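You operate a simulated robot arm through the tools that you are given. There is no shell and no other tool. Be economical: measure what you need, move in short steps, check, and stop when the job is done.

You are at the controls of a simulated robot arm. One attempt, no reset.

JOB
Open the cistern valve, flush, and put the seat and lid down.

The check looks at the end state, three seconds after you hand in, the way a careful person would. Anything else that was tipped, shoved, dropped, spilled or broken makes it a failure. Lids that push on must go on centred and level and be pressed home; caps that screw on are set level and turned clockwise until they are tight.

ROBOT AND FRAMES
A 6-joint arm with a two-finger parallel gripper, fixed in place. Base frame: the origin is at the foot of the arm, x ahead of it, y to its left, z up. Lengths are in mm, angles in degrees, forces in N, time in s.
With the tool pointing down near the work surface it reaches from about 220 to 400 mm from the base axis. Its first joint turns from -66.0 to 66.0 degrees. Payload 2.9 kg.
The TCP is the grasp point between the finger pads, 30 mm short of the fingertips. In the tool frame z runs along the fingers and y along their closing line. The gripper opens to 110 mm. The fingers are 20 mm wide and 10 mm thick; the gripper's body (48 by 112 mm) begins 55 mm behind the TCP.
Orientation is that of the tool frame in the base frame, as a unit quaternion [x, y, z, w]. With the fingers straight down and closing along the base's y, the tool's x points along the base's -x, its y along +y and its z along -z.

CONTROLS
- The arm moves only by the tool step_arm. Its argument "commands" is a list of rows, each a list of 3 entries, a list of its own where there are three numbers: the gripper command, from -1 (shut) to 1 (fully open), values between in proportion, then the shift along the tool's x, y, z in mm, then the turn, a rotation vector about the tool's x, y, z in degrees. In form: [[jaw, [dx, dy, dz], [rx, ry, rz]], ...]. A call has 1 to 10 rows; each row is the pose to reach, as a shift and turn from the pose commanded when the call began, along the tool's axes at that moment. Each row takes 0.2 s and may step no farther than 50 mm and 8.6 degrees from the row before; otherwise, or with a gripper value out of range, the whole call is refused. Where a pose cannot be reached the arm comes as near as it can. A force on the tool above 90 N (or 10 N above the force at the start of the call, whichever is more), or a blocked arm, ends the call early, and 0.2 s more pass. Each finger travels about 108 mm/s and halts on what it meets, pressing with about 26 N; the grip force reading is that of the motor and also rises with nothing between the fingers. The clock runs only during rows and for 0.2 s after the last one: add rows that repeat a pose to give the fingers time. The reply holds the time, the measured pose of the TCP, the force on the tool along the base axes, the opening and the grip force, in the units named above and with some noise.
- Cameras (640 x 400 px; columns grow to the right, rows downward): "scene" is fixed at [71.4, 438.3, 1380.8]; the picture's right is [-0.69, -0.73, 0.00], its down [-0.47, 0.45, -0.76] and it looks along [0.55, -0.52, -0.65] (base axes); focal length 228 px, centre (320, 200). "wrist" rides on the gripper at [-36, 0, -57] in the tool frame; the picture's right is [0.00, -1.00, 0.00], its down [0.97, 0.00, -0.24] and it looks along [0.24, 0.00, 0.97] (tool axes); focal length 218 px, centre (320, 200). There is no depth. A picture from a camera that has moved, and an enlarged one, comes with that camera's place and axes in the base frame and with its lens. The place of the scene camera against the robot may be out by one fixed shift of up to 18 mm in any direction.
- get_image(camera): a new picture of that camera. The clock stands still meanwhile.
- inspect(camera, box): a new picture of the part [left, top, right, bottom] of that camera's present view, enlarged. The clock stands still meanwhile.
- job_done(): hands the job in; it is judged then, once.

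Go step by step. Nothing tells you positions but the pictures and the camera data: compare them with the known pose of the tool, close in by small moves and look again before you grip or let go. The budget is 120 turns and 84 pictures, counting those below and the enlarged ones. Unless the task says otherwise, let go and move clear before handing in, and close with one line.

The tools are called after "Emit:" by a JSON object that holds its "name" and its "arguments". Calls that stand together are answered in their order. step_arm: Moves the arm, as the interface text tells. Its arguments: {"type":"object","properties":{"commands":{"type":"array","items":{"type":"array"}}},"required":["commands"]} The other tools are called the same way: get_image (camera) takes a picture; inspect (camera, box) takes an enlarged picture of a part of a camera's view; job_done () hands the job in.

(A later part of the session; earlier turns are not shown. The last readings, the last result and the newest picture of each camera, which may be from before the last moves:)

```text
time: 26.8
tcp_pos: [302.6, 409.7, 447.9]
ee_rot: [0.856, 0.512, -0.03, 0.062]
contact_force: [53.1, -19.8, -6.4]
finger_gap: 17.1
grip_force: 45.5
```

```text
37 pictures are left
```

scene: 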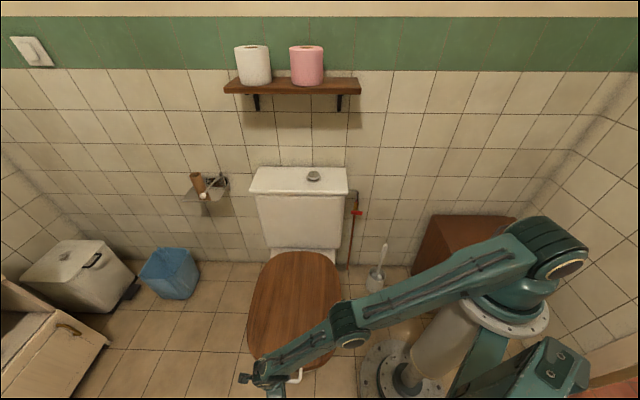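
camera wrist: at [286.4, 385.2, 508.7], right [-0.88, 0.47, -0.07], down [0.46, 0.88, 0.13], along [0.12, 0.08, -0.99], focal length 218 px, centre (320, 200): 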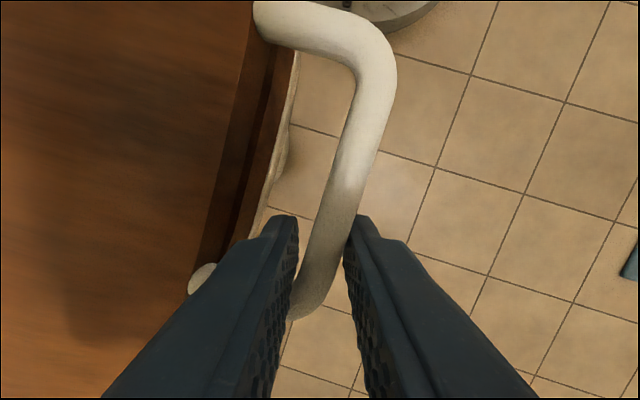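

The lid is nearly flat, with the arm pulling slightly outward. I'll ease toward the hinge and lower a little more until it rests.

Emit:
{"name": "step_arm", "arguments": {"commands": [[-1, [0, 4, 5], [0, 0, 0]], [-1, [0, 7, 10], [0, 0, 0]], [-1, [0, 8, 15], [0, 0, 0]], [-1, [0, 8, 20], [0, 0, 0]]]}}

Emit:
{"name": "get_image", "arguments": {"camera": "wrist"}}

```text
time: 27.8
tcp_pos: [301.8, 408.6, 436.7]
ee_rot: [0.85, 0.523, -0.03, 0.052]
contact_force: [7.0, 5.9, 33.9]
finger_gap: 17.5
grip_force: 45.4
out of reach, approached as far as the arm can: row 3, 4
```

```text
36 pictures are left
camera wrist: at [287.8, 383.5, 498.1], right [-0.89, 0.45, -0.06], down [0.44, 0.89, 0.14], along [0.11, 0.1, -0.99], focal length 218 px, centre (320, 200)
```

wrist: 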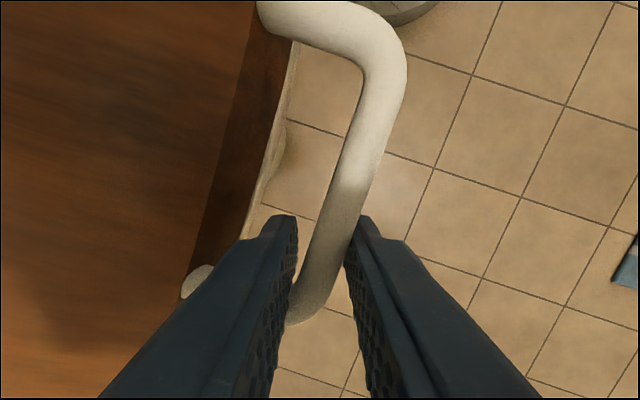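

It now rests on the seat, with 34 N pushing up. I'll open slightly and withdraw upward.

Emit:
{"name": "step_arm", "arguments": {"commands": [[-0.5, [0, 0, 0], [0, 0, 0]], [-0.5, [0, 0, 0], [0, 0, 0]], [-0.5, [0, 0, -15], [0, 0, 0]], [-0.5, [0, 0, -40], [0, 0, 0]], [-0.5, [0, 0, -80], [0, 0, 0]], [-0.5, [0, 0, -125], [0, 0, 0]], [-0.5, [0, 0, -170], [0, 0, 0]]]}}

Emit:
{"name": "get_image", "arguments": {"camera": "scene"}}

```text
time: 29.4
tcp_pos: [300.1, 425.4, 604.3]
ee_rot: [0.85, 0.522, -0.036, 0.056]
contact_force: [0.3, -0.4, 0.1]
finger_gap: 27.6
grip_force: 0.1
```

```text
35 pictures are left
```

scene: 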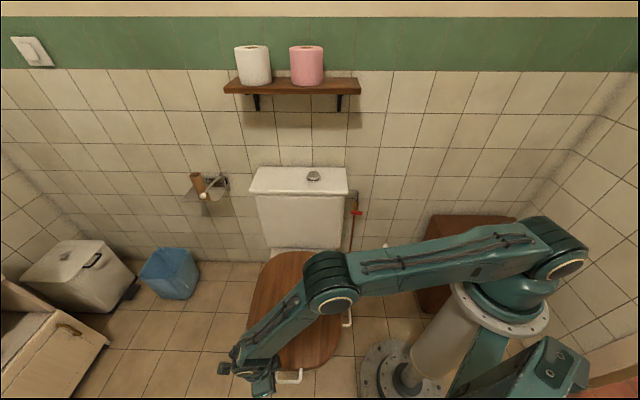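

Seat and lid are closed and the handle is released. Next is the valve: I'll raise and swing the arm round to the right of the cistern, well clear of everything.

Emit:
{"name": "step_arm", "arguments": {"commands": [[-0.3, [-6, 3, -48], [0, 0, 0]], [-0.3, [-12, 6, -97], [0, 0, 0]], [-0.3, [-47, 36, -98], [0, 0, 0]], [-0.3, [-82, 67, -100], [0, 0, 0]], [-0.3, [-118, 97, -102], [0, 0, 0]], [-0.3, [-153, 127, -103], [0, 0, 0]], [-0.3, [-188, 158, -104], [0, 0, 0]], [-0.3, [-223, 188, -106], [0, 0, 0]], [-0.3, [-259, 218, -107], [0, 0, 0]], [-0.3, [-294, 248, -109], [0, 0, 0]]]}}

Emit:
{"name": "step_arm", "arguments": {"commands": [[-0.3, [-35, 30, -2], [0, 0, 4]], [-0.3, [-70, 60, -3], [0, 0, 8]], [-0.3, [-106, 91, -5], [0, 0, 12]], [-0.3, [-141, 122, -6], [0, 0, 16.6]], [-0.3, [-176, 152, -8], [0, 0, 16.6]]]}}

```text
time: 31.6
tcp_pos: [387.3, 69.9, 758.5]
ee_rot: [0.85, 0.523, -0.037, 0.055]
contact_force: [-0.2, 0.4, -0.4]
finger_gap: 38.4
grip_force: 0.1
```

```text
time: 32.8
tcp_pos: [442.6, -154.1, 797.1]
ee_rot: [0.917, 0.393, -0.027, 0.059]
contact_force: [0.4, -0.1, 0.3]
finger_gap: 38.4
grip_force: 0.1
```

I'm above and in front of the valve. I'll take out the small sideways tilt, then pitch the tool to horizontal pointing at the wall.

Emit:
{"name": "step_arm", "arguments": {"commands": [[-0.3, [0, 0, 0], [0, 5.5, 0]]]}}

Emit:
{"name": "step_arm", "arguments": {"commands": [[-0.3, [0, 0, 0], [-8.5, 0, 0]], [-0.3, [0, 0, 0], [-17, 0, 0]], [-0.3, [0, 0, 0], [-25.5, 0, 0]], [-0.3, [0, 0, 0], [-34, 0, 0]], [-0.3, [0, 0, 0], [-42.5, 0, 0]], [-0.3, [0, 0, 0], [-51, 0, 0]], [-0.3, [0, 0, 0], [-59.5, 0, 0]], [-0.3, [0, 0, 0], [-68, 0, 0]], [-0.3, [0, 0, 0], [-76.5, 0, 0]], [-0.3, [0, 0, 0], [-85, 0, 0]]]}}

Emit:
{"name": "get_image", "arguments": {"camera": "wrist"}}

Emit:
{"name": "get_image", "arguments": {"camera": "scene"}}

```text
time: 33.1
tcp_pos: [443.2, -153.2, 796.7]
ee_rot: [0.917, 0.396, 0.016, 0.041]
contact_force: [-0.2, 0.5, 0.2]
finger_gap: 38.5
grip_force: 0.0
```

```text
time: 35.4
tcp_pos: [553.1, -182.0, 798.7]
ee_rot: [0.664, 0.284, 0.25, 0.644]
contact_force: [-5.9, -8.3, 2.8]
finger_gap: 37.0
grip_force: 0.1
out of reach, approached as far as the arm can: row 7, 8, 9, 10
stopped in row 10: the force on the tool passed its limit (the readings are from after the stop); the commanded pose is now the measured one
```

```text
34 pictures are left
camera wrist: at [488.6, -168.5, 802.2], right [-0.06, 0.01, -1.0], down [0.52, 0.85, -0.02], along [0.85, -0.52, -0.05], focal length 218 px, centre (320, 200)
```

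wrist: 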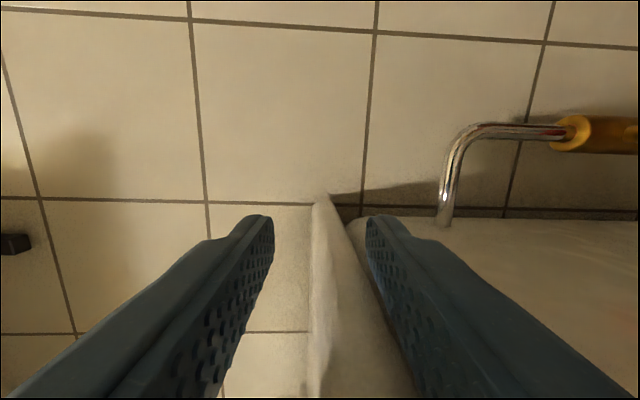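

```text
33 pictures are left
```

scene: 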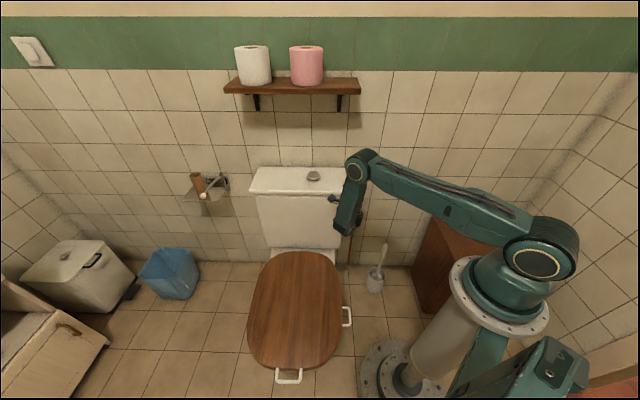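

With the hand so close, the arm could only go horizontal by sliding forward, and it lightly touched the cistern's edge. I'll back off sideways to the valve's side and look.

Emit:
{"name": "step_arm", "arguments": {"commands": [[-0.3, [-15, 0, -2], [0, 0, 0]], [-0.3, [-35, 0, -2], [0, 0, 0]], [-0.3, [-55, 0, 0], [0, 0, 0]], [-0.3, [-55, -30, 0], [0, 0, 0]], [-0.3, [-55, -60, 0], [0, 0, 0]], [-0.3, [-55, -60, 0], [0, 0, 0]]]}}

Emit:
{"name": "get_image", "arguments": {"camera": "wrist"}}

Emit:
{"name": "inspect", "arguments": {"camera": "scene", "box": [240, 140, 400, 240]}}

```text
time: 36.8
tcp_pos: [538.5, -227.2, 736.5]
ee_rot: [0.667, 0.285, 0.251, 0.641]
contact_force: [-0.2, 0.3, 0.4]
finger_gap: 38.7
grip_force: 0.0
out of reach, approached as far as the arm can: row 1, 2, 3, 4, 5, 6
```

```text
32 pictures are left
camera wrist: at [474.1, -212.9, 740.5], right [-0.06, 0.02, -1.0], down [0.52, 0.85, -0.02], along [0.85, -0.52, -0.06], focal length 218 px, centre (320, 200)
```

wrist: 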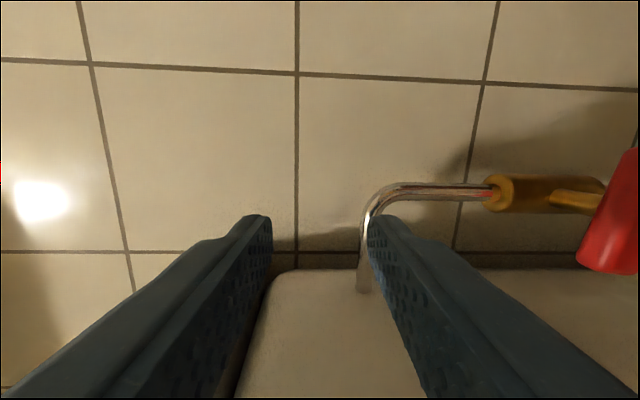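

```text
4.00 times, centred on (320, 190) of scene
camera zoom: at [71.4, 438.3, 1380.8], right [-0.69, -0.73, 0.0], down [-0.47, 0.45, -0.76], along [0.55, -0.52, -0.65], focal length 911 px, centre (320, 240)
```

zoom: 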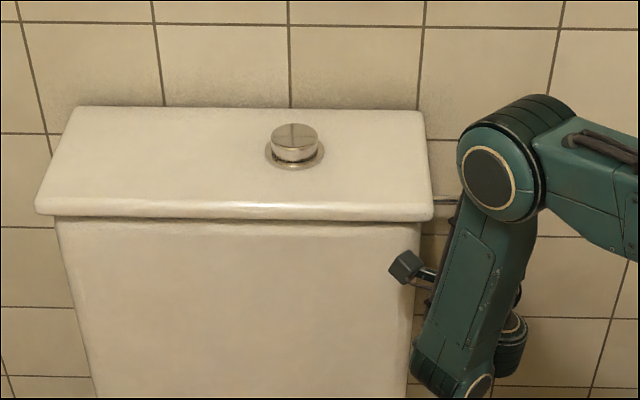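

Fully horizontal is at the edge of the arm's reach here. Instead I'll grip the right end of the T-bar with the tool coming from the upper right, closing front-to-back, so the bar can pivot between the pads. I'll unpitch and back away first.

Emit:
{"name": "step_arm", "arguments": {"commands": [[-0.3, [-10, 10, -10], [8.5, 0, 0]], [-0.3, [-20, 20, -20], [17, 0, 0]], [-0.3, [-30, 30, -30], [25.5, 0, 0]], [-0.3, [-40, 40, -40], [34, 0, 0]], [-0.3, [-50, 50, -50], [42.5, 0, 0]], [-0.3, [-55, 64, -60], [51, 0, 0]], [-0.3, [-60, 64, -70], [59.5, 0, 0]], [-0.3, [-65, 64, -80], [68, 0, 0]], [-0.3, [-70, 64, -90], [76.5, 0, 0]], [-0.3, [-80, 64, -97], [85, 0, 0]]]}}

Emit:
{"name": "step_arm", "arguments": {"commands": [[-0.3, [-5, 0, 0], [0, 8.5, 0]], [-0.3, [-10, 0, 0], [0, 17, 0]], [-0.3, [-15, 0, 0], [0, 25.5, 0]], [-0.3, [-20, 0, 0], [0, 34, 0]], [-0.3, [-25, 0, 0], [0, 42.5, 0]], [-0.3, [-30, 0, 0], [0, 51, 0]], [-0.3, [-35, 0, 0], [0, 59, 0]], [-0.3, [-35, 0, 0], [0, 59, 0]]]}}

Emit:
{"name": "get_image", "arguments": {"camera": "wrist"}}

```text
time: 39.0
tcp_pos: [416.1, -216.6, 807.2]
ee_rot: [0.924, 0.382, -0.007, 0.024]
contact_force: [0.4, 0.0, -0.4]
finger_gap: 38.4
grip_force: 0.1
```

```text
time: 40.8
tcp_pos: [390.3, -239.7, 809.0]
ee_rot: [0.807, 0.344, 0.45, -0.165]
contact_force: [0.0, 0.7, 0.3]
finger_gap: 38.7
grip_force: 0.0
```

```text
30 pictures are left
camera wrist: at [343.8, -288.7, 809.5], right [-0.7, 0.71, -0.04], down [0.2, 0.26, 0.95], along [0.68, 0.66, -0.32], focal length 218 px, centre (320, 200)
```

wrist: 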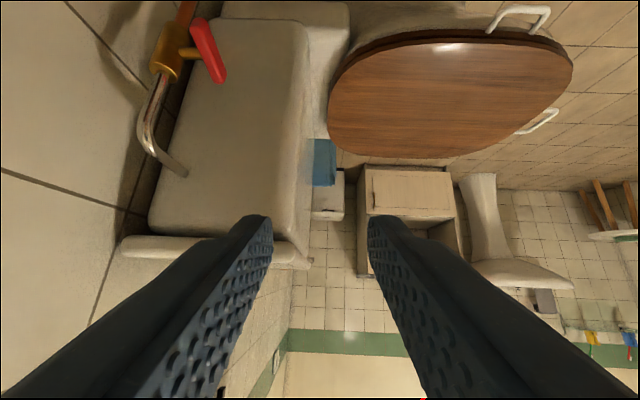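

The tool now points down-left at about 57°. I'll zoom in on the valve bar to refine its position.

Emit:
{"name": "inspect", "arguments": {"camera": "wrist", "box": [120, 0, 260, 110]}}

```text
3.64 times, centred on (190, 55) of wrist
camera zoom: at [343.8, -288.7, 809.5], right [-0.7, 0.71, -0.04], down [0.2, 0.26, 0.95], along [0.68, 0.66, -0.32], focal length 794 px, centre (793, 727)
```

zoom: 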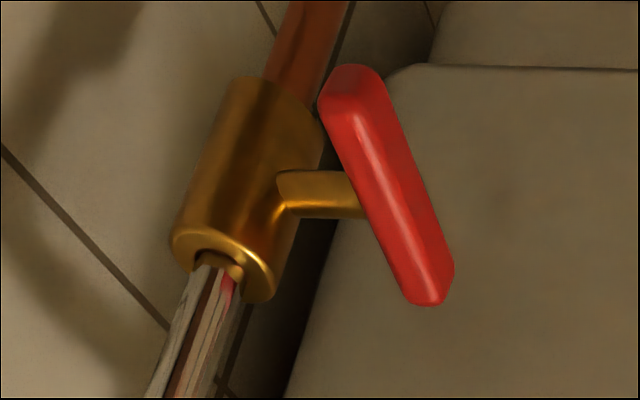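

Combining three rays, the bar centre is at r' ≈ -191, f' ≈ 580, z ≈ 592, with about 21 mm behind it to the brass body. I'll move to a pre-grasp point 70 mm back along the tool axis.

Emit:
{"name": "step_arm", "arguments": {"commands": [[-0.5, [-28.5, 24, 19.7], [0, 0, 0]], [-0.5, [-57, 48, 39.4], [0, 0, 0]], [-0.527, [-85.5, 72, 59], [0, 0, 0]], [-0.527, [-114, 96, 79], [0, 0, 0]], [-0.527, [-142.6, 119.4, 98.6], [0, 0, 0]], [-0.527, [-142.6, 119.4, 98.6], [0, 0, 0]]]}}

Emit:
{"name": "get_image", "arguments": {"camera": "wrist"}}

Emit:
{"name": "inspect", "arguments": {"camera": "scene", "box": [320, 170, 420, 240]}}

```text
time: 42.2
tcp_pos: [477.7, -318.8, 648.0]
ee_rot: [0.808, 0.345, 0.448, -0.167]
contact_force: [-0.4, 0.7, -0.2]
finger_gap: 26.1
grip_force: 0.0
out of reach, approached as far as the arm can: row 5, 6
```

```text
28 pictures are left
camera wrist: at [433.6, -368.2, 648.2], right [-0.7, 0.71, -0.04], down [0.2, 0.26, 0.94], along [0.68, 0.66, -0.33], focal length 218 px, centre (320, 200)
```

wrist: 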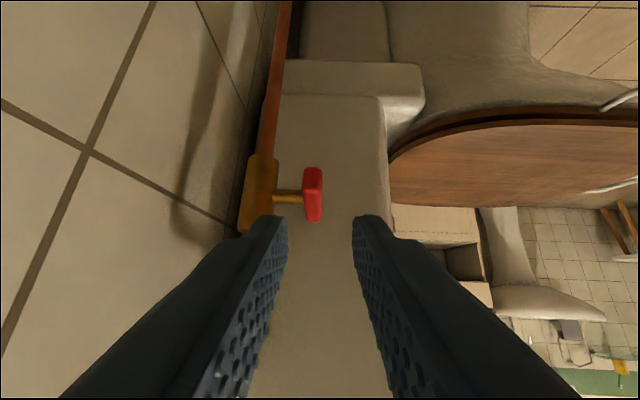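

```text
5.71 times, centred on (370, 205) of scene
camera zoom: at [71.4, 438.4, 1380.8], right [-0.69, -0.73, 0.0], down [-0.47, 0.45, -0.76], along [0.55, -0.52, -0.65], focal length 1301 px, centre (34, 171)
```

zoom: 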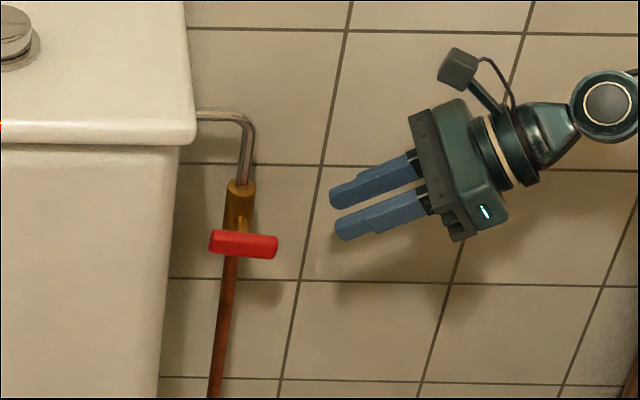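

The fingers line up with the bar from the right. I'll correct 9 mm toward the wall and advance part way.

Emit:
{"name": "step_arm", "arguments": {"commands": [[-0.527, [-8.4, 9.2, 0], [0, 0, 0]], [-0.527, [-8.4, 9.2, 20], [0, 0, 0]], [-0.527, [-8.4, 9.2, 42], [0, 0, 0]], [-0.527, [-8.4, 9.2, 42], [0, 0, 0]]]}}

Emit:
{"name": "get_image", "arguments": {"camera": "wrist"}}

```text
time: 43.2
tcp_pos: [491.6, -293.8, 621.0]
ee_rot: [0.808, 0.344, 0.448, -0.166]
contact_force: [-1.1, -0.2, -0.6]
finger_gap: 25.6
grip_force: 0.0
out of reach, approached as far as the arm can: row 1, 2, 3, 4
```

```text
26 pictures are left
camera wrist: at [446.1, -343.3, 622.3], right [-0.7, 0.71, -0.04], down [0.2, 0.26, 0.94], along [0.68, 0.66, -0.33], focal length 218 px, centre (320, 200)
```

wrist: 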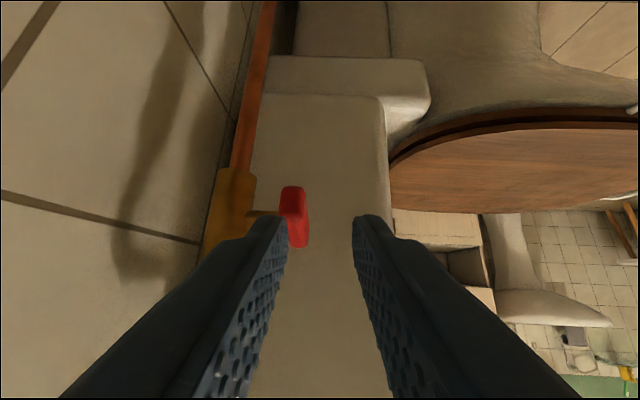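

The arm falls short of the wanted depth toward the wall at this steep tilt. I'll reduce the tilt to about 42°, which was reachable before, and see if it can reach further.

Emit:
{"name": "step_arm", "arguments": {"commands": [[-0.527, [8, -3, -5], [0, -5, 0]], [-0.527, [15, -5, -3], [0, -10, 0]], [-0.527, [21.8, -7.6, 0], [0, -15, 0]], [-0.527, [21.8, -7.6, 0], [0, -15, 0]]]}}

Emit:
{"name": "get_image", "arguments": {"camera": "wrist"}}

```text
time: 44.2
tcp_pos: [496.9, -280.7, 639.7]
ee_rot: [0.86, 0.363, 0.339, -0.119]
contact_force: [-1.2, -0.5, -0.2]
finger_gap: 26.1
grip_force: 0.0
```

```text
25 pictures are left
camera wrist: at [451.5, -327.4, 657.8], right [-0.7, 0.71, -0.04], down [0.37, 0.42, 0.83], along [0.6, 0.57, -0.56], focal length 218 px, centre (320, 200)
```

wrist: 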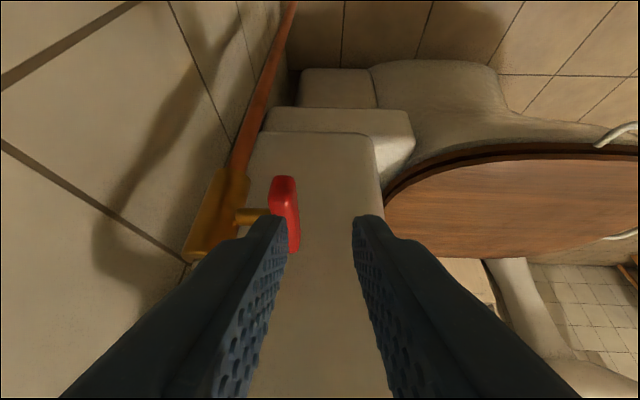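

The pose is reachable now; the bar is still about 25 mm behind the finger centre plane. I'll shift toward the wall while slightly backed off and check.

Emit:
{"name": "step_arm", "arguments": {"commands": [[-0.527, [0, 8, -8], [0, 0, 0]], [-0.527, [0, 17, -8], [0, 0, 0]], [-0.527, [0, 26, -8], [0, 0, 0]], [-0.527, [0, 26, -8], [0, 0, 0]]]}}

Emit:
{"name": "get_image", "arguments": {"camera": "wrist"}}

```text
time: 45.2
tcp_pos: [509.1, -303.7, 648.2]
ee_rot: [0.859, 0.363, 0.339, -0.12]
contact_force: [0.5, -0.1, -0.4]
finger_gap: 26.2
grip_force: 0.0
```

```text
24 pictures are left
camera wrist: at [464.6, -349.5, 665.4], right [-0.7, 0.71, -0.04], down [0.37, 0.42, 0.83], along [0.6, 0.57, -0.56], focal length 218 px, centre (320, 200)
```

wrist: 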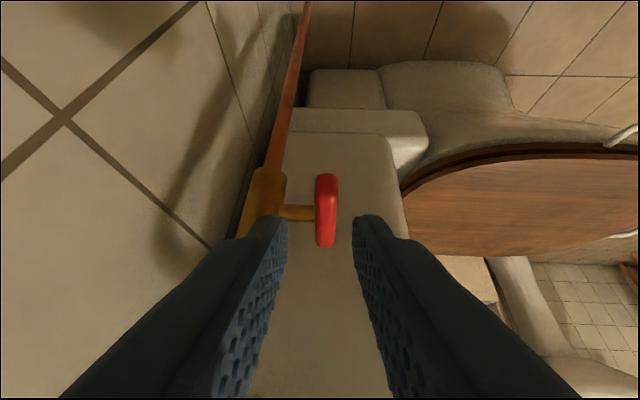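

The bar is now nearly centred between the finger planes. I'll advance to straddle its right end, in two stages' worth of small steps.

Emit:
{"name": "step_arm", "arguments": {"commands": [[-0.527, [-6.6, -5, 10], [0, 0, 0]], [-0.527, [-6.6, -6, 25], [0, 0, 0]], [-0.527, [-6.6, -6, 38], [0, 0, 0]], [-0.527, [-6.6, -6, 50], [0, 0, 0]], [-0.527, [-6.6, -6, 50], [0, 0, 0]]]}}

Emit:
{"name": "get_image", "arguments": {"camera": "wrist"}}

Emit:
{"name": "inspect", "arguments": {"camera": "scene", "box": [320, 170, 400, 240]}}

```text
time: 46.4
tcp_pos: [526.4, -279.6, 606.5]
ee_rot: [0.859, 0.363, 0.34, -0.12]
contact_force: [0.6, 0.2, -0.1]
finger_gap: 26.0
grip_force: 0.0
```

```text
23 pictures are left
camera wrist: at [481.4, -326.2, 623.4], right [-0.7, 0.71, -0.04], down [0.37, 0.42, 0.83], along [0.6, 0.57, -0.56], focal length 218 px, centre (320, 200)
```

wrist: 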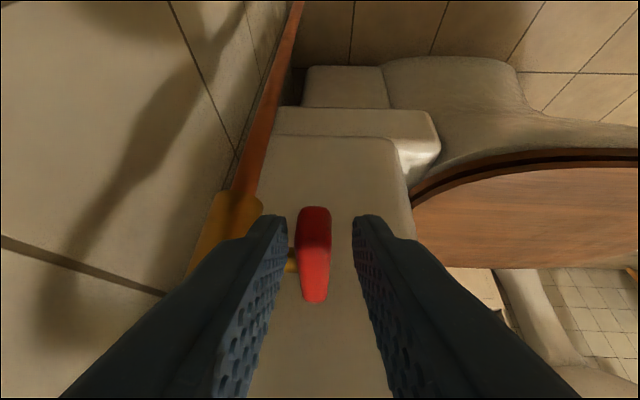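

```text
5.71 times, centred on (360, 205) of scene
camera zoom: at [71.4, 438.3, 1380.8], right [-0.69, -0.73, 0.0], down [-0.47, 0.45, -0.76], along [0.55, -0.52, -0.65], focal length 1301 px, centre (91, 171)
```

zoom: 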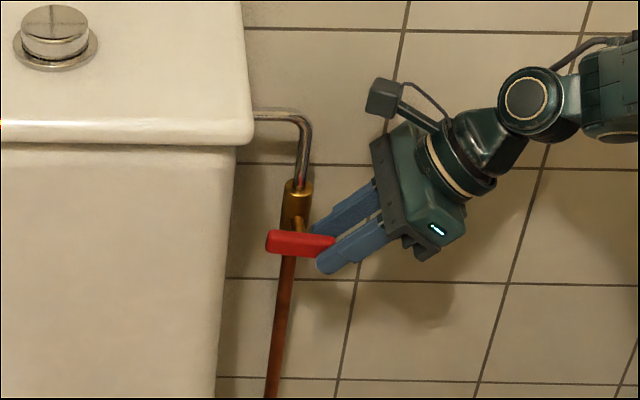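

The fingers straddle the bar's right end but the tips stop just short of it. I'll advance another 17 mm, offset slightly from the stem.

Emit:
{"name": "step_arm", "arguments": {"commands": [[-0.527, [-4, 0, 5], [0, 0, 0]], [-0.527, [-4, 0, 11], [0, 0, 0]], [-0.527, [-4, 0, 17], [0, 0, 0]], [-0.527, [-4, 0, 17], [0, 0, 0]]]}}

Emit:
{"name": "get_image", "arguments": {"camera": "wrist"}}

```text
time: 47.4
tcp_pos: [533.3, -272.6, 590.1]
ee_rot: [0.86, 0.363, 0.34, -0.119]
contact_force: [-0.1, 0.4, -0.9]
finger_gap: 25.9
grip_force: 0.1
```

```text
21 pictures are left
camera wrist: at [488.4, -319.5, 608.1], right [-0.7, 0.71, -0.04], down [0.37, 0.42, 0.83], along [0.6, 0.57, -0.56], focal length 218 px, centre (320, 200)
```

wrist: 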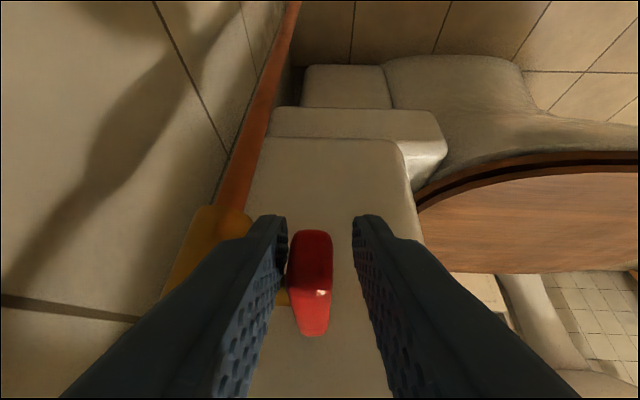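

The bar's right end is between the pads, about 15 mm past the TCP. I'll centre by 3 mm and close.

Emit:
{"name": "step_arm", "arguments": {"commands": [[-0.527, [0, 3, -3], [0, 0, 0]], [-0.8, [0, 3, -3], [0, 0, 0]], [-1, [0, 3, -3], [0, 0, 0]], [-1, [0, 3, -3], [0, 0, 0]]]}}

```text
time: 48.4
tcp_pos: [534.2, -276.8, 591.8]
ee_rot: [0.86, 0.362, 0.339, -0.119]
contact_force: [-6.0, 4.0, 4.9]
finger_gap: 14.4
grip_force: 44.9
```

The bar is gripped, 14.4 mm thick. To keep the rear fingertip off the stem while turning, I'll re-grip 6 mm further out toward the tips.

Emit:
{"name": "step_arm", "arguments": {"commands": [[-0.62, [0, 0, 0], [0, 0, 0]], [-0.62, [0, 0, -6], [0, 0, 0]], [-1, [0, 0, -6], [0, 0, 0]], [-1, [0, 0, -6], [0, 0, 0]]]}}

Emit:
{"name": "inspect", "arguments": {"camera": "wrist", "box": [240, 190, 400, 350]}}

```text
time: 49.4
tcp_pos: [531.0, -279.5, 596.3]
ee_rot: [0.859, 0.363, 0.339, -0.121]
contact_force: [0.2, 5.3, 0.6]
finger_gap: 14.5
grip_force: 44.8
```

```text
2.50 times, centred on (320, 270) of wrist
camera zoom: at [486.1, -325.7, 613.7], right [-0.7, 0.71, -0.04], down [0.37, 0.42, 0.83], along [0.6, 0.57, -0.56], focal length 546 px, centre (320, 25)
```

zoom: 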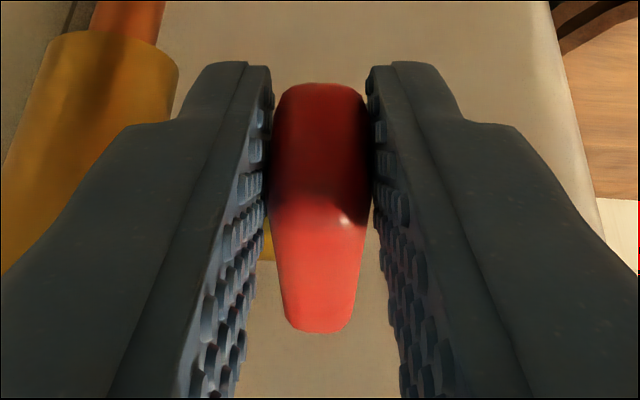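

The pads hold the right end squarely. I'll try opening counter-clockwise, with the right end going up about 25°, and watch the force.

Emit:
{"name": "step_arm", "arguments": {"commands": [[-1, [3.3, 0, -1], [0, -4, 0]], [-1, [6.7, 0, -2.8], [0, -8, 0]], [-1, [10, 0, -4.7], [0, -12, 0]]]}}

Emit:
{"name": "get_image", "arguments": {"camera": "wrist"}}

```text
time: 50.2
tcp_pos: [533.9, -276.2, 603.4]
ee_rot: [0.892, 0.372, 0.245, -0.082]
contact_force: [0.4, -4.9, -24.3]
finger_gap: 14.8
grip_force: 45.0
```

```text
19 pictures are left
camera wrist: at [491.4, -319.4, 635.5], right [-0.7, 0.71, -0.04], down [0.49, 0.53, 0.69], along [0.51, 0.47, -0.72], focal length 218 px, centre (320, 200)
```

wrist: 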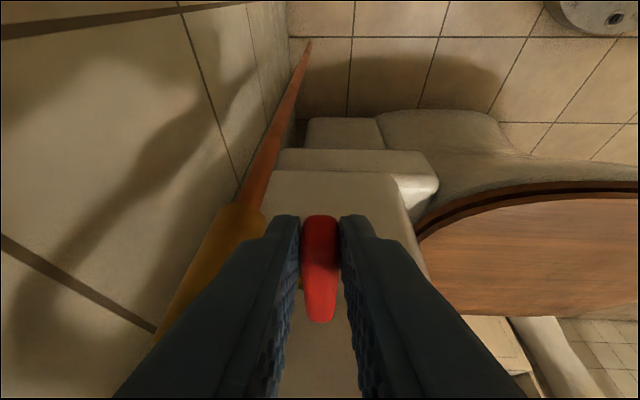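

There is 24 N of downward resistance and the bar may not have turned. I'll check in the scene view.

Emit:
{"name": "inspect", "arguments": {"camera": "scene", "box": [330, 185, 390, 225]}}

```text
10.00 times, centred on (360, 205) of scene
camera zoom: at [71.8, 438.0, 1380.9], right [-0.69, -0.73, 0.0], down [-0.47, 0.45, -0.76], along [0.55, -0.52, -0.65], focal length 2277 px, centre (-80, 150)
```

zoom: 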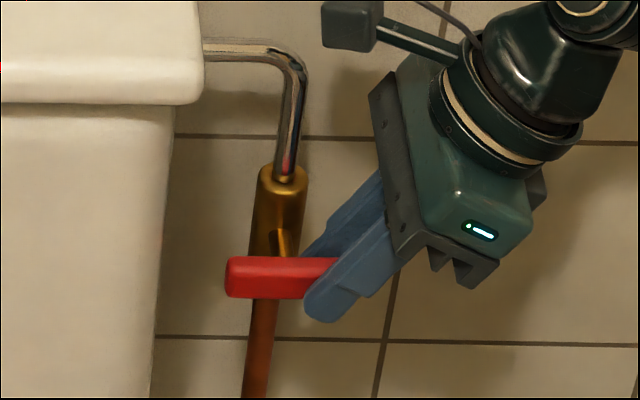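

The bar barely moved that way against 24 N. I'll try the other direction gently, with the right end going down, to compare resistance.

Emit:
{"name": "step_arm", "arguments": {"commands": [[-1, [-3, 0, 4], [0, 4, 0]], [-1, [-6, 0, 8], [0, 8, 0]], [-1, [-9, 0, 11.5], [0, 12, 0]], [-1, [-11.4, 0, 15], [0, 12, 0]]]}}

Emit:
{"name": "inspect", "arguments": {"camera": "scene", "box": [330, 185, 390, 225]}}

```text
time: 51.2
tcp_pos: [532.3, -275.9, 589.7]
ee_rot: [0.856, 0.366, 0.344, -0.121]
contact_force: [-13.8, 19.2, 23.4]
finger_gap: 14.8
grip_force: 46.0
```

```text
10.00 times, centred on (360, 205) of scene
camera zoom: at [70.8, 438.8, 1380.7], right [-0.69, -0.73, 0.0], down [-0.47, 0.45, -0.76], along [0.55, -0.52, -0.65], focal length 2277 px, centre (-80, 150)
```

zoom: 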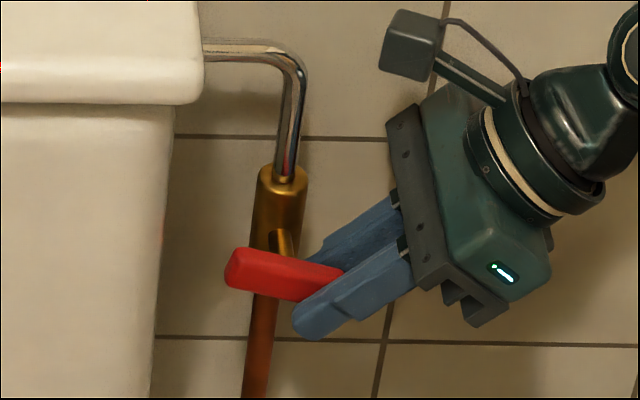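

The bar turned clockwise by several degrees to about 13°, with the drag seeming to be valve friction plus slip in the pads. I'll push further that way to see if it keeps turning.

Emit:
{"name": "step_arm", "arguments": {"commands": [[-1, [-0.5, 0, 4], [0, 2, 0]], [-1, [-1, 0, 8.7], [0, 4, 0]], [-1, [-1, 0, 14], [0, 6, 0]]]}}

Emit:
{"name": "inspect", "arguments": {"camera": "scene", "box": [330, 185, 390, 225]}}

```text
time: 52.0
tcp_pos: [533.0, -276.1, 596.5]
ee_rot: [0.845, 0.35, 0.38, -0.135]
contact_force: [10.3, -18.7, -26.0]
finger_gap: 14.7
grip_force: 45.2
out of reach, approached as far as the arm can: row 2, 3
```

```text
10.00 times, centred on (360, 205) of scene
camera zoom: at [72.0, 437.8, 1381.0], right [-0.69, -0.73, 0.0], down [-0.47, 0.45, -0.76], along [0.55, -0.52, -0.65], focal length 2277 px, centre (-80, 150)
```

zoom: 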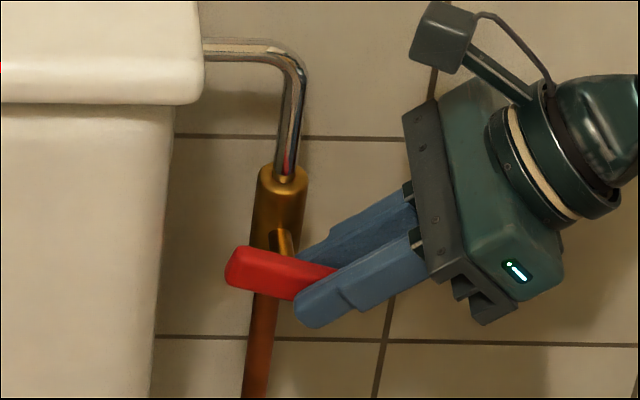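

The grip slips before the valve's friction yields, so I need a solid push instead. I'll release, back off, close the fingers, and press the right end down with the closed fingertips.

Emit:
{"name": "step_arm", "arguments": {"commands": [[-0.5, [0, 0, 0], [0, 0, 0]], [-0.5, [0, 0, 0], [0, 0, 0]], [-0.5, [0, 0, -20], [0, 0, 0]], [-0.5, [0, 0, -40], [0, 0, 0]], [-1, [-4.8, 1, -40], [0, -3, 0]], [-1, [-4.8, 1, -37], [0, -5.5, 0]], [-1, [-4.8, 1, -37], [0, -5.5, 0]]]}}

Emit:
{"name": "get_image", "arguments": {"camera": "wrist"}}

```text
time: 53.6
tcp_pos: [515.4, -299.7, 598.3]
ee_rot: [0.858, 0.362, 0.343, -0.12]
contact_force: [-0.2, -0.6, 0.8]
finger_gap: 0.2
grip_force: 25.8
out of reach, approached as far as the arm can: row 4, 5, 6, 7
```

```text
15 pictures are left
camera wrist: at [470.1, -346.5, 615.1], right [-0.7, 0.71, -0.04], down [0.37, 0.41, 0.83], along [0.61, 0.57, -0.55], focal length 218 px, centre (320, 200)
```

wrist: 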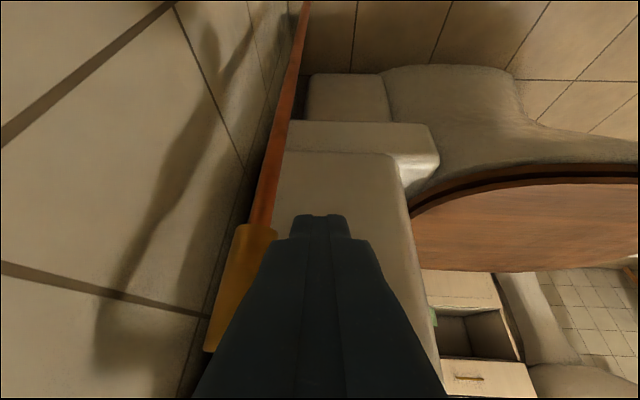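

The closed fingertips are just right of the bar's end, a bit low. I'll lift to just above the end and then press down-left along the tool axis.

Emit:
{"name": "step_arm", "arguments": {"commands": [[-1, [0, -2, -12], [0, 0, 0]], [-1, [8.8, -2, -22], [0, 0, 0]], [-1, [8.8, -2, -22], [0, 0, 0]]]}}

Emit:
{"name": "get_image", "arguments": {"camera": "wrist"}}

```text
time: 54.4
tcp_pos: [508.0, -306.6, 596.9]
ee_rot: [0.858, 0.362, 0.344, -0.121]
contact_force: [0.6, 0.8, 0.0]
finger_gap: 0.1
grip_force: 26.1
out of reach, approached as far as the arm can: row 1, 2, 3
```

```text
14 pictures are left
camera wrist: at [463.2, -352.8, 615.4], right [-0.71, 0.71, -0.04], down [0.37, 0.41, 0.83], along [0.61, 0.57, -0.55], focal length 218 px, centre (320, 200)
```

wrist: 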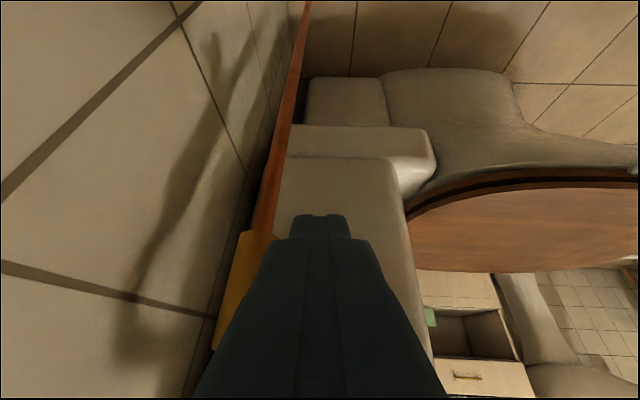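

The arm is stuck at a joint limit near this tilt. I'll reduce the tilt by 10°, which freed it before, and raise.

Emit:
{"name": "step_arm", "arguments": {"commands": [[-1, [0, 0, -5], [0, -5, 0]], [-1, [5, 0, -10], [0, -10, 0]], [-1, [10, 0, -22], [0, -12, 0]], [-1, [14, 0, -32], [0, -12, 0]], [-1, [14, 0, -32], [0, -12, 0]]]}}

```text
time: 55.6
tcp_pos: [510.2, -319.0, 566.6]
ee_rot: [0.889, 0.373, 0.252, -0.083]
contact_force: [-0.3, -0.2, 0.9]
finger_gap: 0.2
grip_force: 25.9
out of reach, approached as far as the arm can: row 1, 2, 3, 4, 5
```

The arm keeps sinking instead of rising, so I need to see its configuration.

Emit:
{"name": "get_image", "arguments": {"camera": "scene"}}

```text
13 pictures are left
```

scene: 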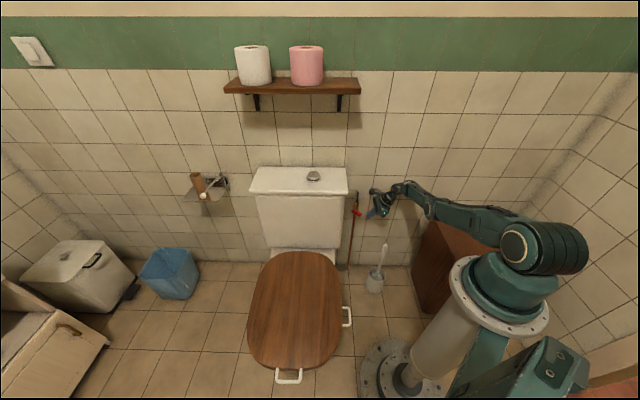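

I'll zoom on the arm to understand the joint configuration.

Emit:
{"name": "inspect", "arguments": {"camera": "scene", "box": [340, 160, 600, 320]}}

```text
2.46 times, centred on (470, 240) of scene
camera zoom: at [71.4, 438.3, 1380.8], right [-0.69, -0.73, 0.0], down [-0.47, 0.45, -0.76], along [0.55, -0.52, -0.65], focal length 560 px, centre (-49, 102)
```

zoom: 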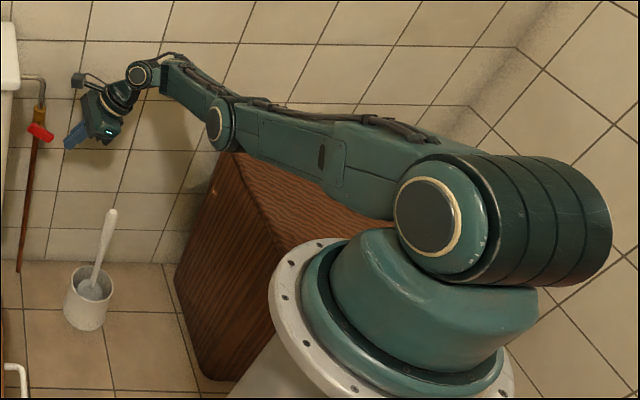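

The elbow has dropped low over the brown cabinet. I'll bring the tool toward vertical and pull back into the room in small steps, watching the response.

Emit:
{"name": "step_arm", "arguments": {"commands": [[-1, [5, -15, -10], [0, -5, 0]], [-1, [10, -30, -20], [0, -10, 0]], [-1, [15, -45, -30], [0, -15, 0]], [-1, [20, -60, -40], [0, -20, 0]], [-1, [20, -75, -50], [0, -25, 0]], [-1, [20, -75, -50], [0, -29, 0]]]}}

```text
time: 57.0
tcp_pos: [517.9, -311.1, 528.0]
ee_rot: [0.924, 0.381, 0.021, 0.014]
contact_force: [0.1, 0.4, -0.9]
finger_gap: 0.0
grip_force: 25.8
out of reach, approached as far as the arm can: row 1, 2, 3, 4, 5, 6
```

The arm is stretched straight from its tall shoulder (z≈1020), which is why small moves fail. With the tool vertical, I'll command a decisive straight lift and pull inward.

Emit:
{"name": "step_arm", "arguments": {"commands": [[-1, [0, -20, -40], [0, 0, 0]], [-1, [0, -40, -80], [0, 0, 0]], [-1, [0, -60, -120], [0, 0, 0]], [-1, [0, -80, -160], [0, 0, 0]], [-1, [0, -100, -200], [0, 0, 0]], [-1, [0, -100, -240], [0, 0, 0]]]}}

```text
time: 58.4
tcp_pos: [522.3, -304.7, 529.1]
ee_rot: [0.924, 0.382, 0.021, 0.013]
contact_force: [-0.2, 0.1, -0.1]
finger_gap: 0.0
grip_force: 26.1
out of reach, approached as far as the arm can: row 1, 2, 3, 4, 5, 6
```

It's pinned at the straight-elbow singularity. I'll nudge along the reach sphere (slightly down and inward) to let the elbow bend, then lift.

Emit:
{"name": "step_arm", "arguments": {"commands": [[-1, [0, -20, 20], [0, 0, 0]], [-1, [0, -45, 40], [0, 0, 0]], [-1, [0, -75, 40], [0, 0, 0]], [-1, [0, -100, 20], [0, 0, 0]], [-1, [0, -120, -20], [0, 0, 0]], [-1, [0, -120, -60], [0, 0, 0]], [-1, [0, -120, -100], [0, 0, 0]]]}}

```text
time: 59.4
tcp_pos: [530.2, -284.6, 526.0]
ee_rot: [0.93, 0.366, 0.015, 0.013]
contact_force: [-5.8, -7.5, 0.0]
finger_gap: 0.0
grip_force: 25.7
out of reach, approached as far as the arm can: row 1, 2, 3, 4
stopped in row 4: the force on the tool passed its limit (the readings are from after the stop); the commanded pose is now the measured one
```

Only the base joint seems to respond; the fingers brushed the bar end lightly. I'll step right to clear it and try the opposite nudge, up and slightly outward.

Emit:
{"name": "step_arm", "arguments": {"commands": [[-1, [-15, 0, 0], [0, 0, 0]], [-1, [-30, 4, -10], [0, 0, 0]], [-1, [-30, 8, -20], [0, 0, 0]], [-1, [-30, 14, -35], [0, 0, 0]], [-1, [-30, 20, -50], [0, 0, 0]], [-1, [-30, 20, -50], [0, 0, 0]]]}}

```text
time: 60.8
tcp_pos: [515.8, -314.9, 528.7]
ee_rot: [0.93, 0.368, 0.016, 0.013]
contact_force: [-0.8, -0.1, 0.2]
finger_gap: 0.3
grip_force: 25.9
out of reach, approached as far as the arm can: row 1, 2, 3, 4, 5, 6
```

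Position is still pinned while orientation responds freely. I'll pitch the tool outward in place, which pulls the wrist toward the base and should unlock the elbow.

Emit:
{"name": "step_arm", "arguments": {"commands": [[-1, [0, -5, 0], [-6, 0, 0]], [-1, [0, -10, -5], [-12, 0, 0]], [-1, [0, -15, -10], [-18, 0, 0]], [-1, [0, -20, -20], [-24, 0, 0]], [-1, [0, -30, -30], [-30, 0, 0]], [-1, [0, -40, -40], [-30, 0, 0]]]}}

Emit:
{"name": "inspect", "arguments": {"camera": "scene", "box": [340, 160, 600, 320]}}

```text
time: 61.7
tcp_pos: [561.8, -335.2, 531.6]
ee_rot: [0.918, 0.359, 0.065, 0.152]
contact_force: [-4.8, 7.7, -0.4]
finger_gap: 0.1
grip_force: 25.2
out of reach, approached as far as the arm can: row 1, 2, 3, 4
stopped in row 4: the force on the tool passed its limit (the readings are from after the stop); the commanded pose is now the measured one
```

```text
2.46 times, centred on (470, 240) of scene
camera zoom: at [71.3, 438.4, 1380.8], right [-0.69, -0.73, 0.0], down [-0.47, 0.45, -0.76], along [0.55, -0.52, -0.65], focal length 560 px, centre (-49, 102)
```

zoom: 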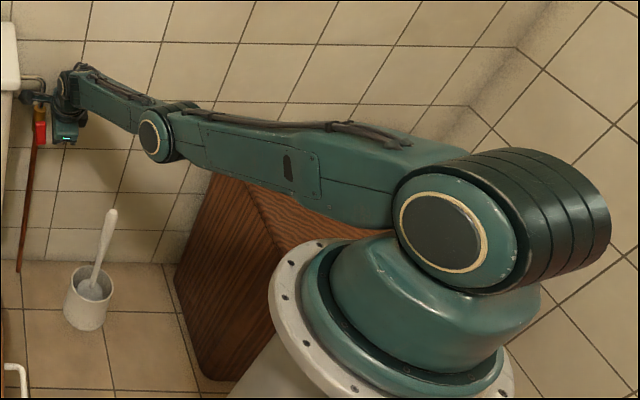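

The arm has hyper-extended, with the elbow slightly below the straight line, so moves inward are blocked. I'll undo the pitch, then move straight down and slightly outward so the elbow swings through straight to its normal side.

Emit:
{"name": "step_arm", "arguments": {"commands": [[-1, [-10, -15, -5], [6, 0, 0]], [-1, [-20, -30, -10], [12, 0, 0]], [-1, [-20, -45, -15.6], [19, 0, 0]], [-1, [-20, -57, 3], [19, 0, 0]], [-1, [-20, -68, 19], [19, 0, 0]], [-1, [-20, -83, 35], [19, 0, 0]], [-1, [-20, -98, 51], [19, 0, 0]], [-1, [-20, -98, 51], [19, 0, 0]]]}}

```text
time: 63.2
tcp_pos: [514.7, -308.1, 510.0]
ee_rot: [0.931, 0.362, 0.027, 0.027]
contact_force: [0.7, 0.5, 0.8]
finger_gap: 0.4
grip_force: 25.6
out of reach, approached as far as the arm can: row 2, 3, 4, 5, 6, 7
stopped in row 7: the force on the tool passed its limit (the readings are from after the stop); the commanded pose is now the measured one
```

It did come down this time, to z=510. I'll test whether it can now lift and come inward.

Emit:
{"name": "step_arm", "arguments": {"commands": [[-1, [0, -10, -10], [0, 0, 0]], [-1, [0, -25, -30], [0, 0, 0]], [-1, [0, -40, -60], [0, 0, 0]], [-1, [0, -55, -95], [0, 0, 0]]]}}

Emit:
{"name": "inspect", "arguments": {"camera": "scene", "box": [330, 150, 600, 320]}}

```text
time: 64.2
tcp_pos: [470.9, -264.1, 600.2]
ee_rot: [0.931, 0.362, 0.028, 0.026]
contact_force: [0.5, 0.0, 0.1]
finger_gap: 0.0
grip_force: 25.8
```

```text
2.35 times, centred on (465, 235) of scene
camera zoom: at [71.4, 438.3, 1380.8], right [-0.69, -0.73, 0.0], down [-0.47, 0.45, -0.76], along [0.55, -0.52, -0.65], focal length 536 px, centre (-21, 118)
```

zoom: 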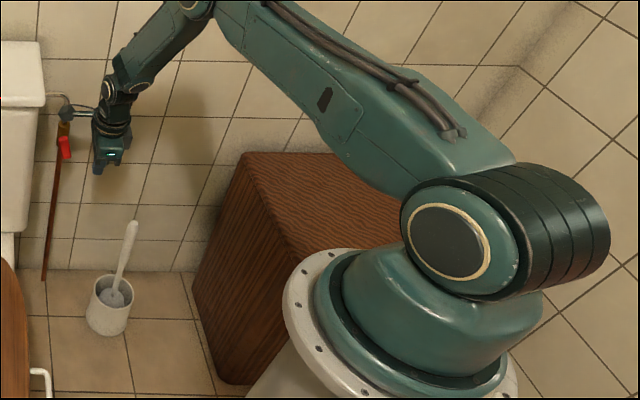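

The elbow is back on its normal side, and the red valve handle now looks nearly vertical. I'll zoom in on it.

Emit:
{"name": "inspect", "arguments": {"camera": "scene", "box": [335, 185, 385, 225]}}

```text
10.00 times, centred on (360, 205) of scene
camera zoom: at [71.4, 438.3, 1380.8], right [-0.69, -0.73, 0.0], down [-0.47, 0.45, -0.76], along [0.55, -0.52, -0.65], focal length 2277 px, centre (-80, 150)
```

zoom: 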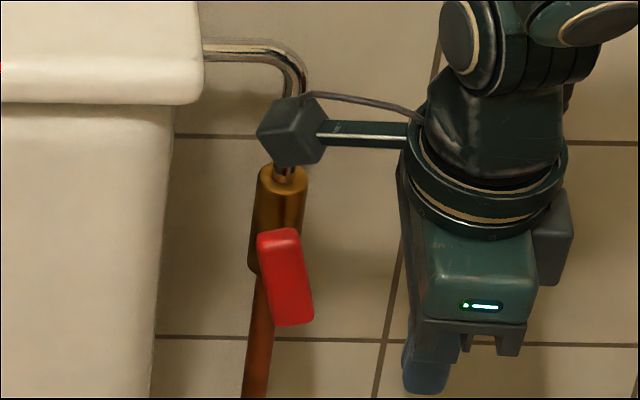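

By luck the arm's brush against the handle turned it clockwise to about 75°, so it needs roughly 15° more to line up with the pipe. I'll tilt the closed tool 30° and square it, ready to push the bar's lower end to the left.

Emit:
{"name": "step_arm", "arguments": {"commands": [[-1, [0, 0, 0], [1, 7.5, -1]], [-1, [0, 0, 0], [2, 15, -2]], [-1, [0, 0, 0], [3, 22.5, -3]], [-1, [0, 0, 0], [4, 30, -4]], [-1, [0, 0, 0], [4, 30, -4]]]}}

```text
time: 65.4
tcp_pos: [471.5, -265.0, 599.6]
ee_rot: [0.88, 0.389, 0.255, -0.099]
contact_force: [-0.2, -0.6, 1.0]
finger_gap: 0.0
grip_force: 25.8
```

Now I'll move in toward the wall to the bar's plane, still to the right of it, and look.

Emit:
{"name": "step_arm", "arguments": {"commands": [[-1, [-3, 17, 3], [0, 0, 0]], [-1, [-5, 34, 7], [0, 0, 0]], [-1, [-7.3, 51.3, 10.6], [0, 0, 0]], [-1, [-7.3, 51.3, 10.6], [0, 0, 0]]]}}

Emit:
{"name": "inspect", "arguments": {"camera": "scene", "box": [335, 185, 385, 225]}}

```text
time: 66.4
tcp_pos: [511.0, -298.1, 585.6]
ee_rot: [0.88, 0.389, 0.255, -0.1]
contact_force: [-0.7, 0.2, 0.0]
finger_gap: 0.3
grip_force: 26.4
```

```text
10.00 times, centred on (360, 205) of scene
camera zoom: at [71.4, 438.3, 1380.8], right [-0.69, -0.73, 0.0], down [-0.47, 0.45, -0.76], along [0.55, -0.52, -0.65], focal length 2277 px, centre (-80, 150)
```

zoom: 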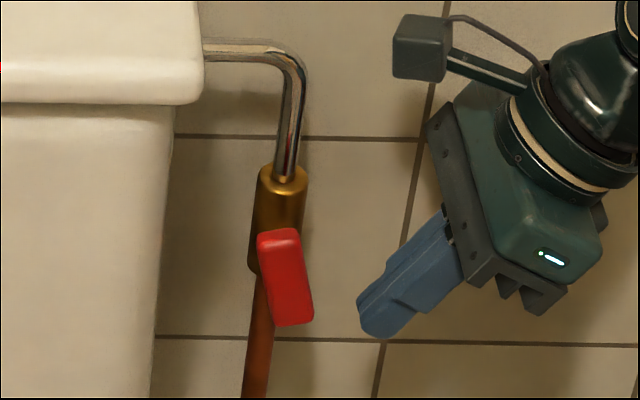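

The tip is level with the bar's lower end, about 23 mm to its right. I'll push left in small steps, 30 mm in all.

Emit:
{"name": "step_arm", "arguments": {"commands": [[-1, [8, 0, 6], [0, 0, 0]], [-1, [14, 0, 11], [0, 0, 0]], [-1, [19, 0, 15], [0, 0, 0]], [-1, [24, 0, 18.4], [0, 0, 0]], [-1, [28, 0, 21], [0, 0, 0]]]}}

Emit:
{"name": "inspect", "arguments": {"camera": "scene", "box": [335, 185, 385, 225]}}

```text
time: 67.6
tcp_pos: [528.0, -280.7, 584.4]
ee_rot: [0.883, 0.383, 0.25, -0.1]
contact_force: [-41.2, -26.2, 9.9]
finger_gap: 0.0
grip_force: 26.2
```

```text
10.00 times, centred on (360, 205) of scene
camera zoom: at [70.7, 438.0, 1381.0], right [-0.69, -0.73, 0.0], down [-0.47, 0.45, -0.76], along [0.55, -0.52, -0.65], focal length 2277 px, centre (-80, 150)
```

zoom: 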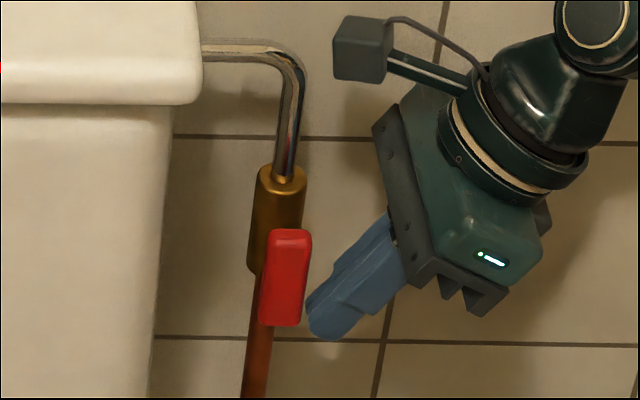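

The bar is now almost parallel with the pipe. I'll press a few millimetres more to bring it to its stop, then back off to the right.

Emit:
{"name": "step_arm", "arguments": {"commands": [[-1, [2, 0, 1.5], [0, 0, 0]], [-1, [4, 0, 3], [0, 0, 0]], [-1, [5.5, 0, 4], [0, 0, 0]]]}}

Emit:
{"name": "step_arm", "arguments": {"commands": [[-1, [-10, 0, -8], [0, 0, 0]], [-1, [-20, -15, -18], [0, 0, 0]], [-1, [-20, -40, -28], [0, 0, 0]], [-1, [-20, -65, -38], [0, 0, 0]]]}}

Emit:
{"name": "inspect", "arguments": {"camera": "scene", "box": [335, 185, 385, 225]}}

```text
time: 68.4
tcp_pos: [529.8, -281.8, 582.3]
ee_rot: [0.886, 0.379, 0.247, -0.097]
contact_force: [-57.2, -39.6, 17.1]
finger_gap: 0.0
grip_force: 26.1
```

```text
time: 69.4
tcp_pos: [467.2, -253.9, 606.0]
ee_rot: [0.879, 0.39, 0.254, -0.1]
contact_force: [-0.6, -0.8, 0.5]
finger_gap: 0.0
grip_force: 26.2
```

```text
10.00 times, centred on (360, 205) of scene
camera zoom: at [71.4, 438.3, 1380.8], right [-0.69, -0.73, 0.0], down [-0.47, 0.45, -0.76], along [0.55, -0.52, -0.65], focal length 2277 px, centre (-80, 150)
```

zoom: 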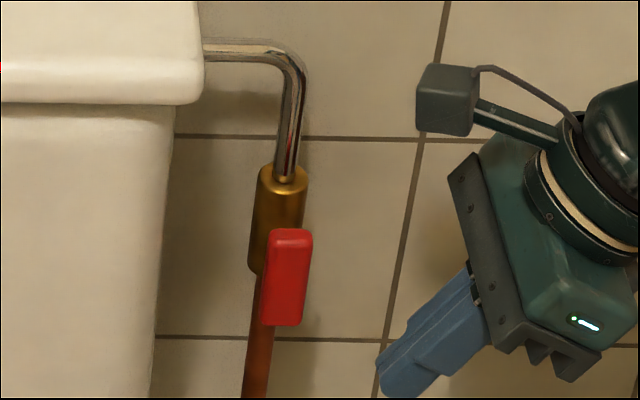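

The valve bar is at its stop, parallel with the pipe, so the valve is open. Next is the flush button, near r' -404, f' 585, z 820: I'll rise straight up, straightening the tool, and then move over.

Emit:
{"name": "step_arm", "arguments": {"commands": [[-1, [23.7, -4, -38.3], [0, -4.5, 0]], [-1, [47.4, -8, -76.6], [0, -9, 0]], [-1, [71, -12, -115], [0, -13.5, 0]], [-1, [95, -16, -153], [0, -18, 0]], [-1, [118, -20, -191], [0, -22.5, 0]], [-1, [142, -24, -230], [0, -27, 0]], [-1, [166, -28, -268], [0, -31.5, 0]], [-1, [166, -28, -268], [0, -31.5, 0]]]}}

```text
time: 71.2
tcp_pos: [439.5, -227.7, 922.4]
ee_rot: [0.916, 0.402, 0.005, 0.011]
contact_force: [0.6, -0.8, -0.1]
finger_gap: 0.1
grip_force: 25.8
```

I'm clear above. Now I'll move left over the button, pitching the tool 25° away from the shelf.

Emit:
{"name": "step_arm", "arguments": {"commands": [[-1, [38, 5, 0], [-3.6, 0, 0]], [-1, [76, 12, 0], [-7.2, 0, 0]], [-1, [115, 20, 0], [-10.8, 0, 0]], [-1, [153, 30, 0], [-14.4, 0, 0]], [-1, [191, 40, 0], [-18, 0, 0]], [-1, [230, 50, 0], [-21.6, 0, 0]], [-1, [268, 60, 0], [-25, 0, 0]], [-1, [268, 60, 0], [-25, 0, 0]]]}}

Emit:
{"name": "get_image", "arguments": {"camera": "wrist"}}

```text
time: 73.0
tcp_pos: [666.1, -71.6, 923.8]
ee_rot: [0.892, 0.391, 0.092, 0.208]
contact_force: [0.2, -0.3, 0.0]
finger_gap: 0.0
grip_force: 25.9
```

```text
5 pictures are left
camera wrist: at [625.3, -83.4, 975.1], right [-0.66, 0.61, -0.44], down [0.58, 0.79, 0.22], along [0.48, -0.11, -0.87], focal length 218 px, centre (320, 200)
```

wrist: 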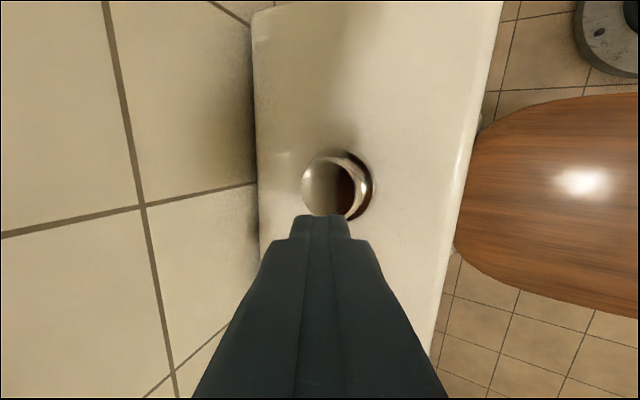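

The button is right on the tool axis. I'll go down to just above it and then press straight down until the force rises.

Emit:
{"name": "step_arm", "arguments": {"commands": [[-1, [0, 1, 35], [0, 0, 0]], [-1, [0, 3, 70], [0, 0, 0]], [-1, [0, 1, 80], [0, 0, 0]], [-1, [0, -1, 85], [0, 0, 0]], [-1, [0, -3, 90], [0, 0, 0]], [-1, [0, -5, 94], [0, 0, 0]]]}}

```text
time: 74.4
tcp_pos: [692.9, -96.2, 840.6]
ee_rot: [0.891, 0.39, 0.096, 0.211]
contact_force: [-14.8, 5.4, 31.3]
finger_gap: 0.0
grip_force: 25.8
```

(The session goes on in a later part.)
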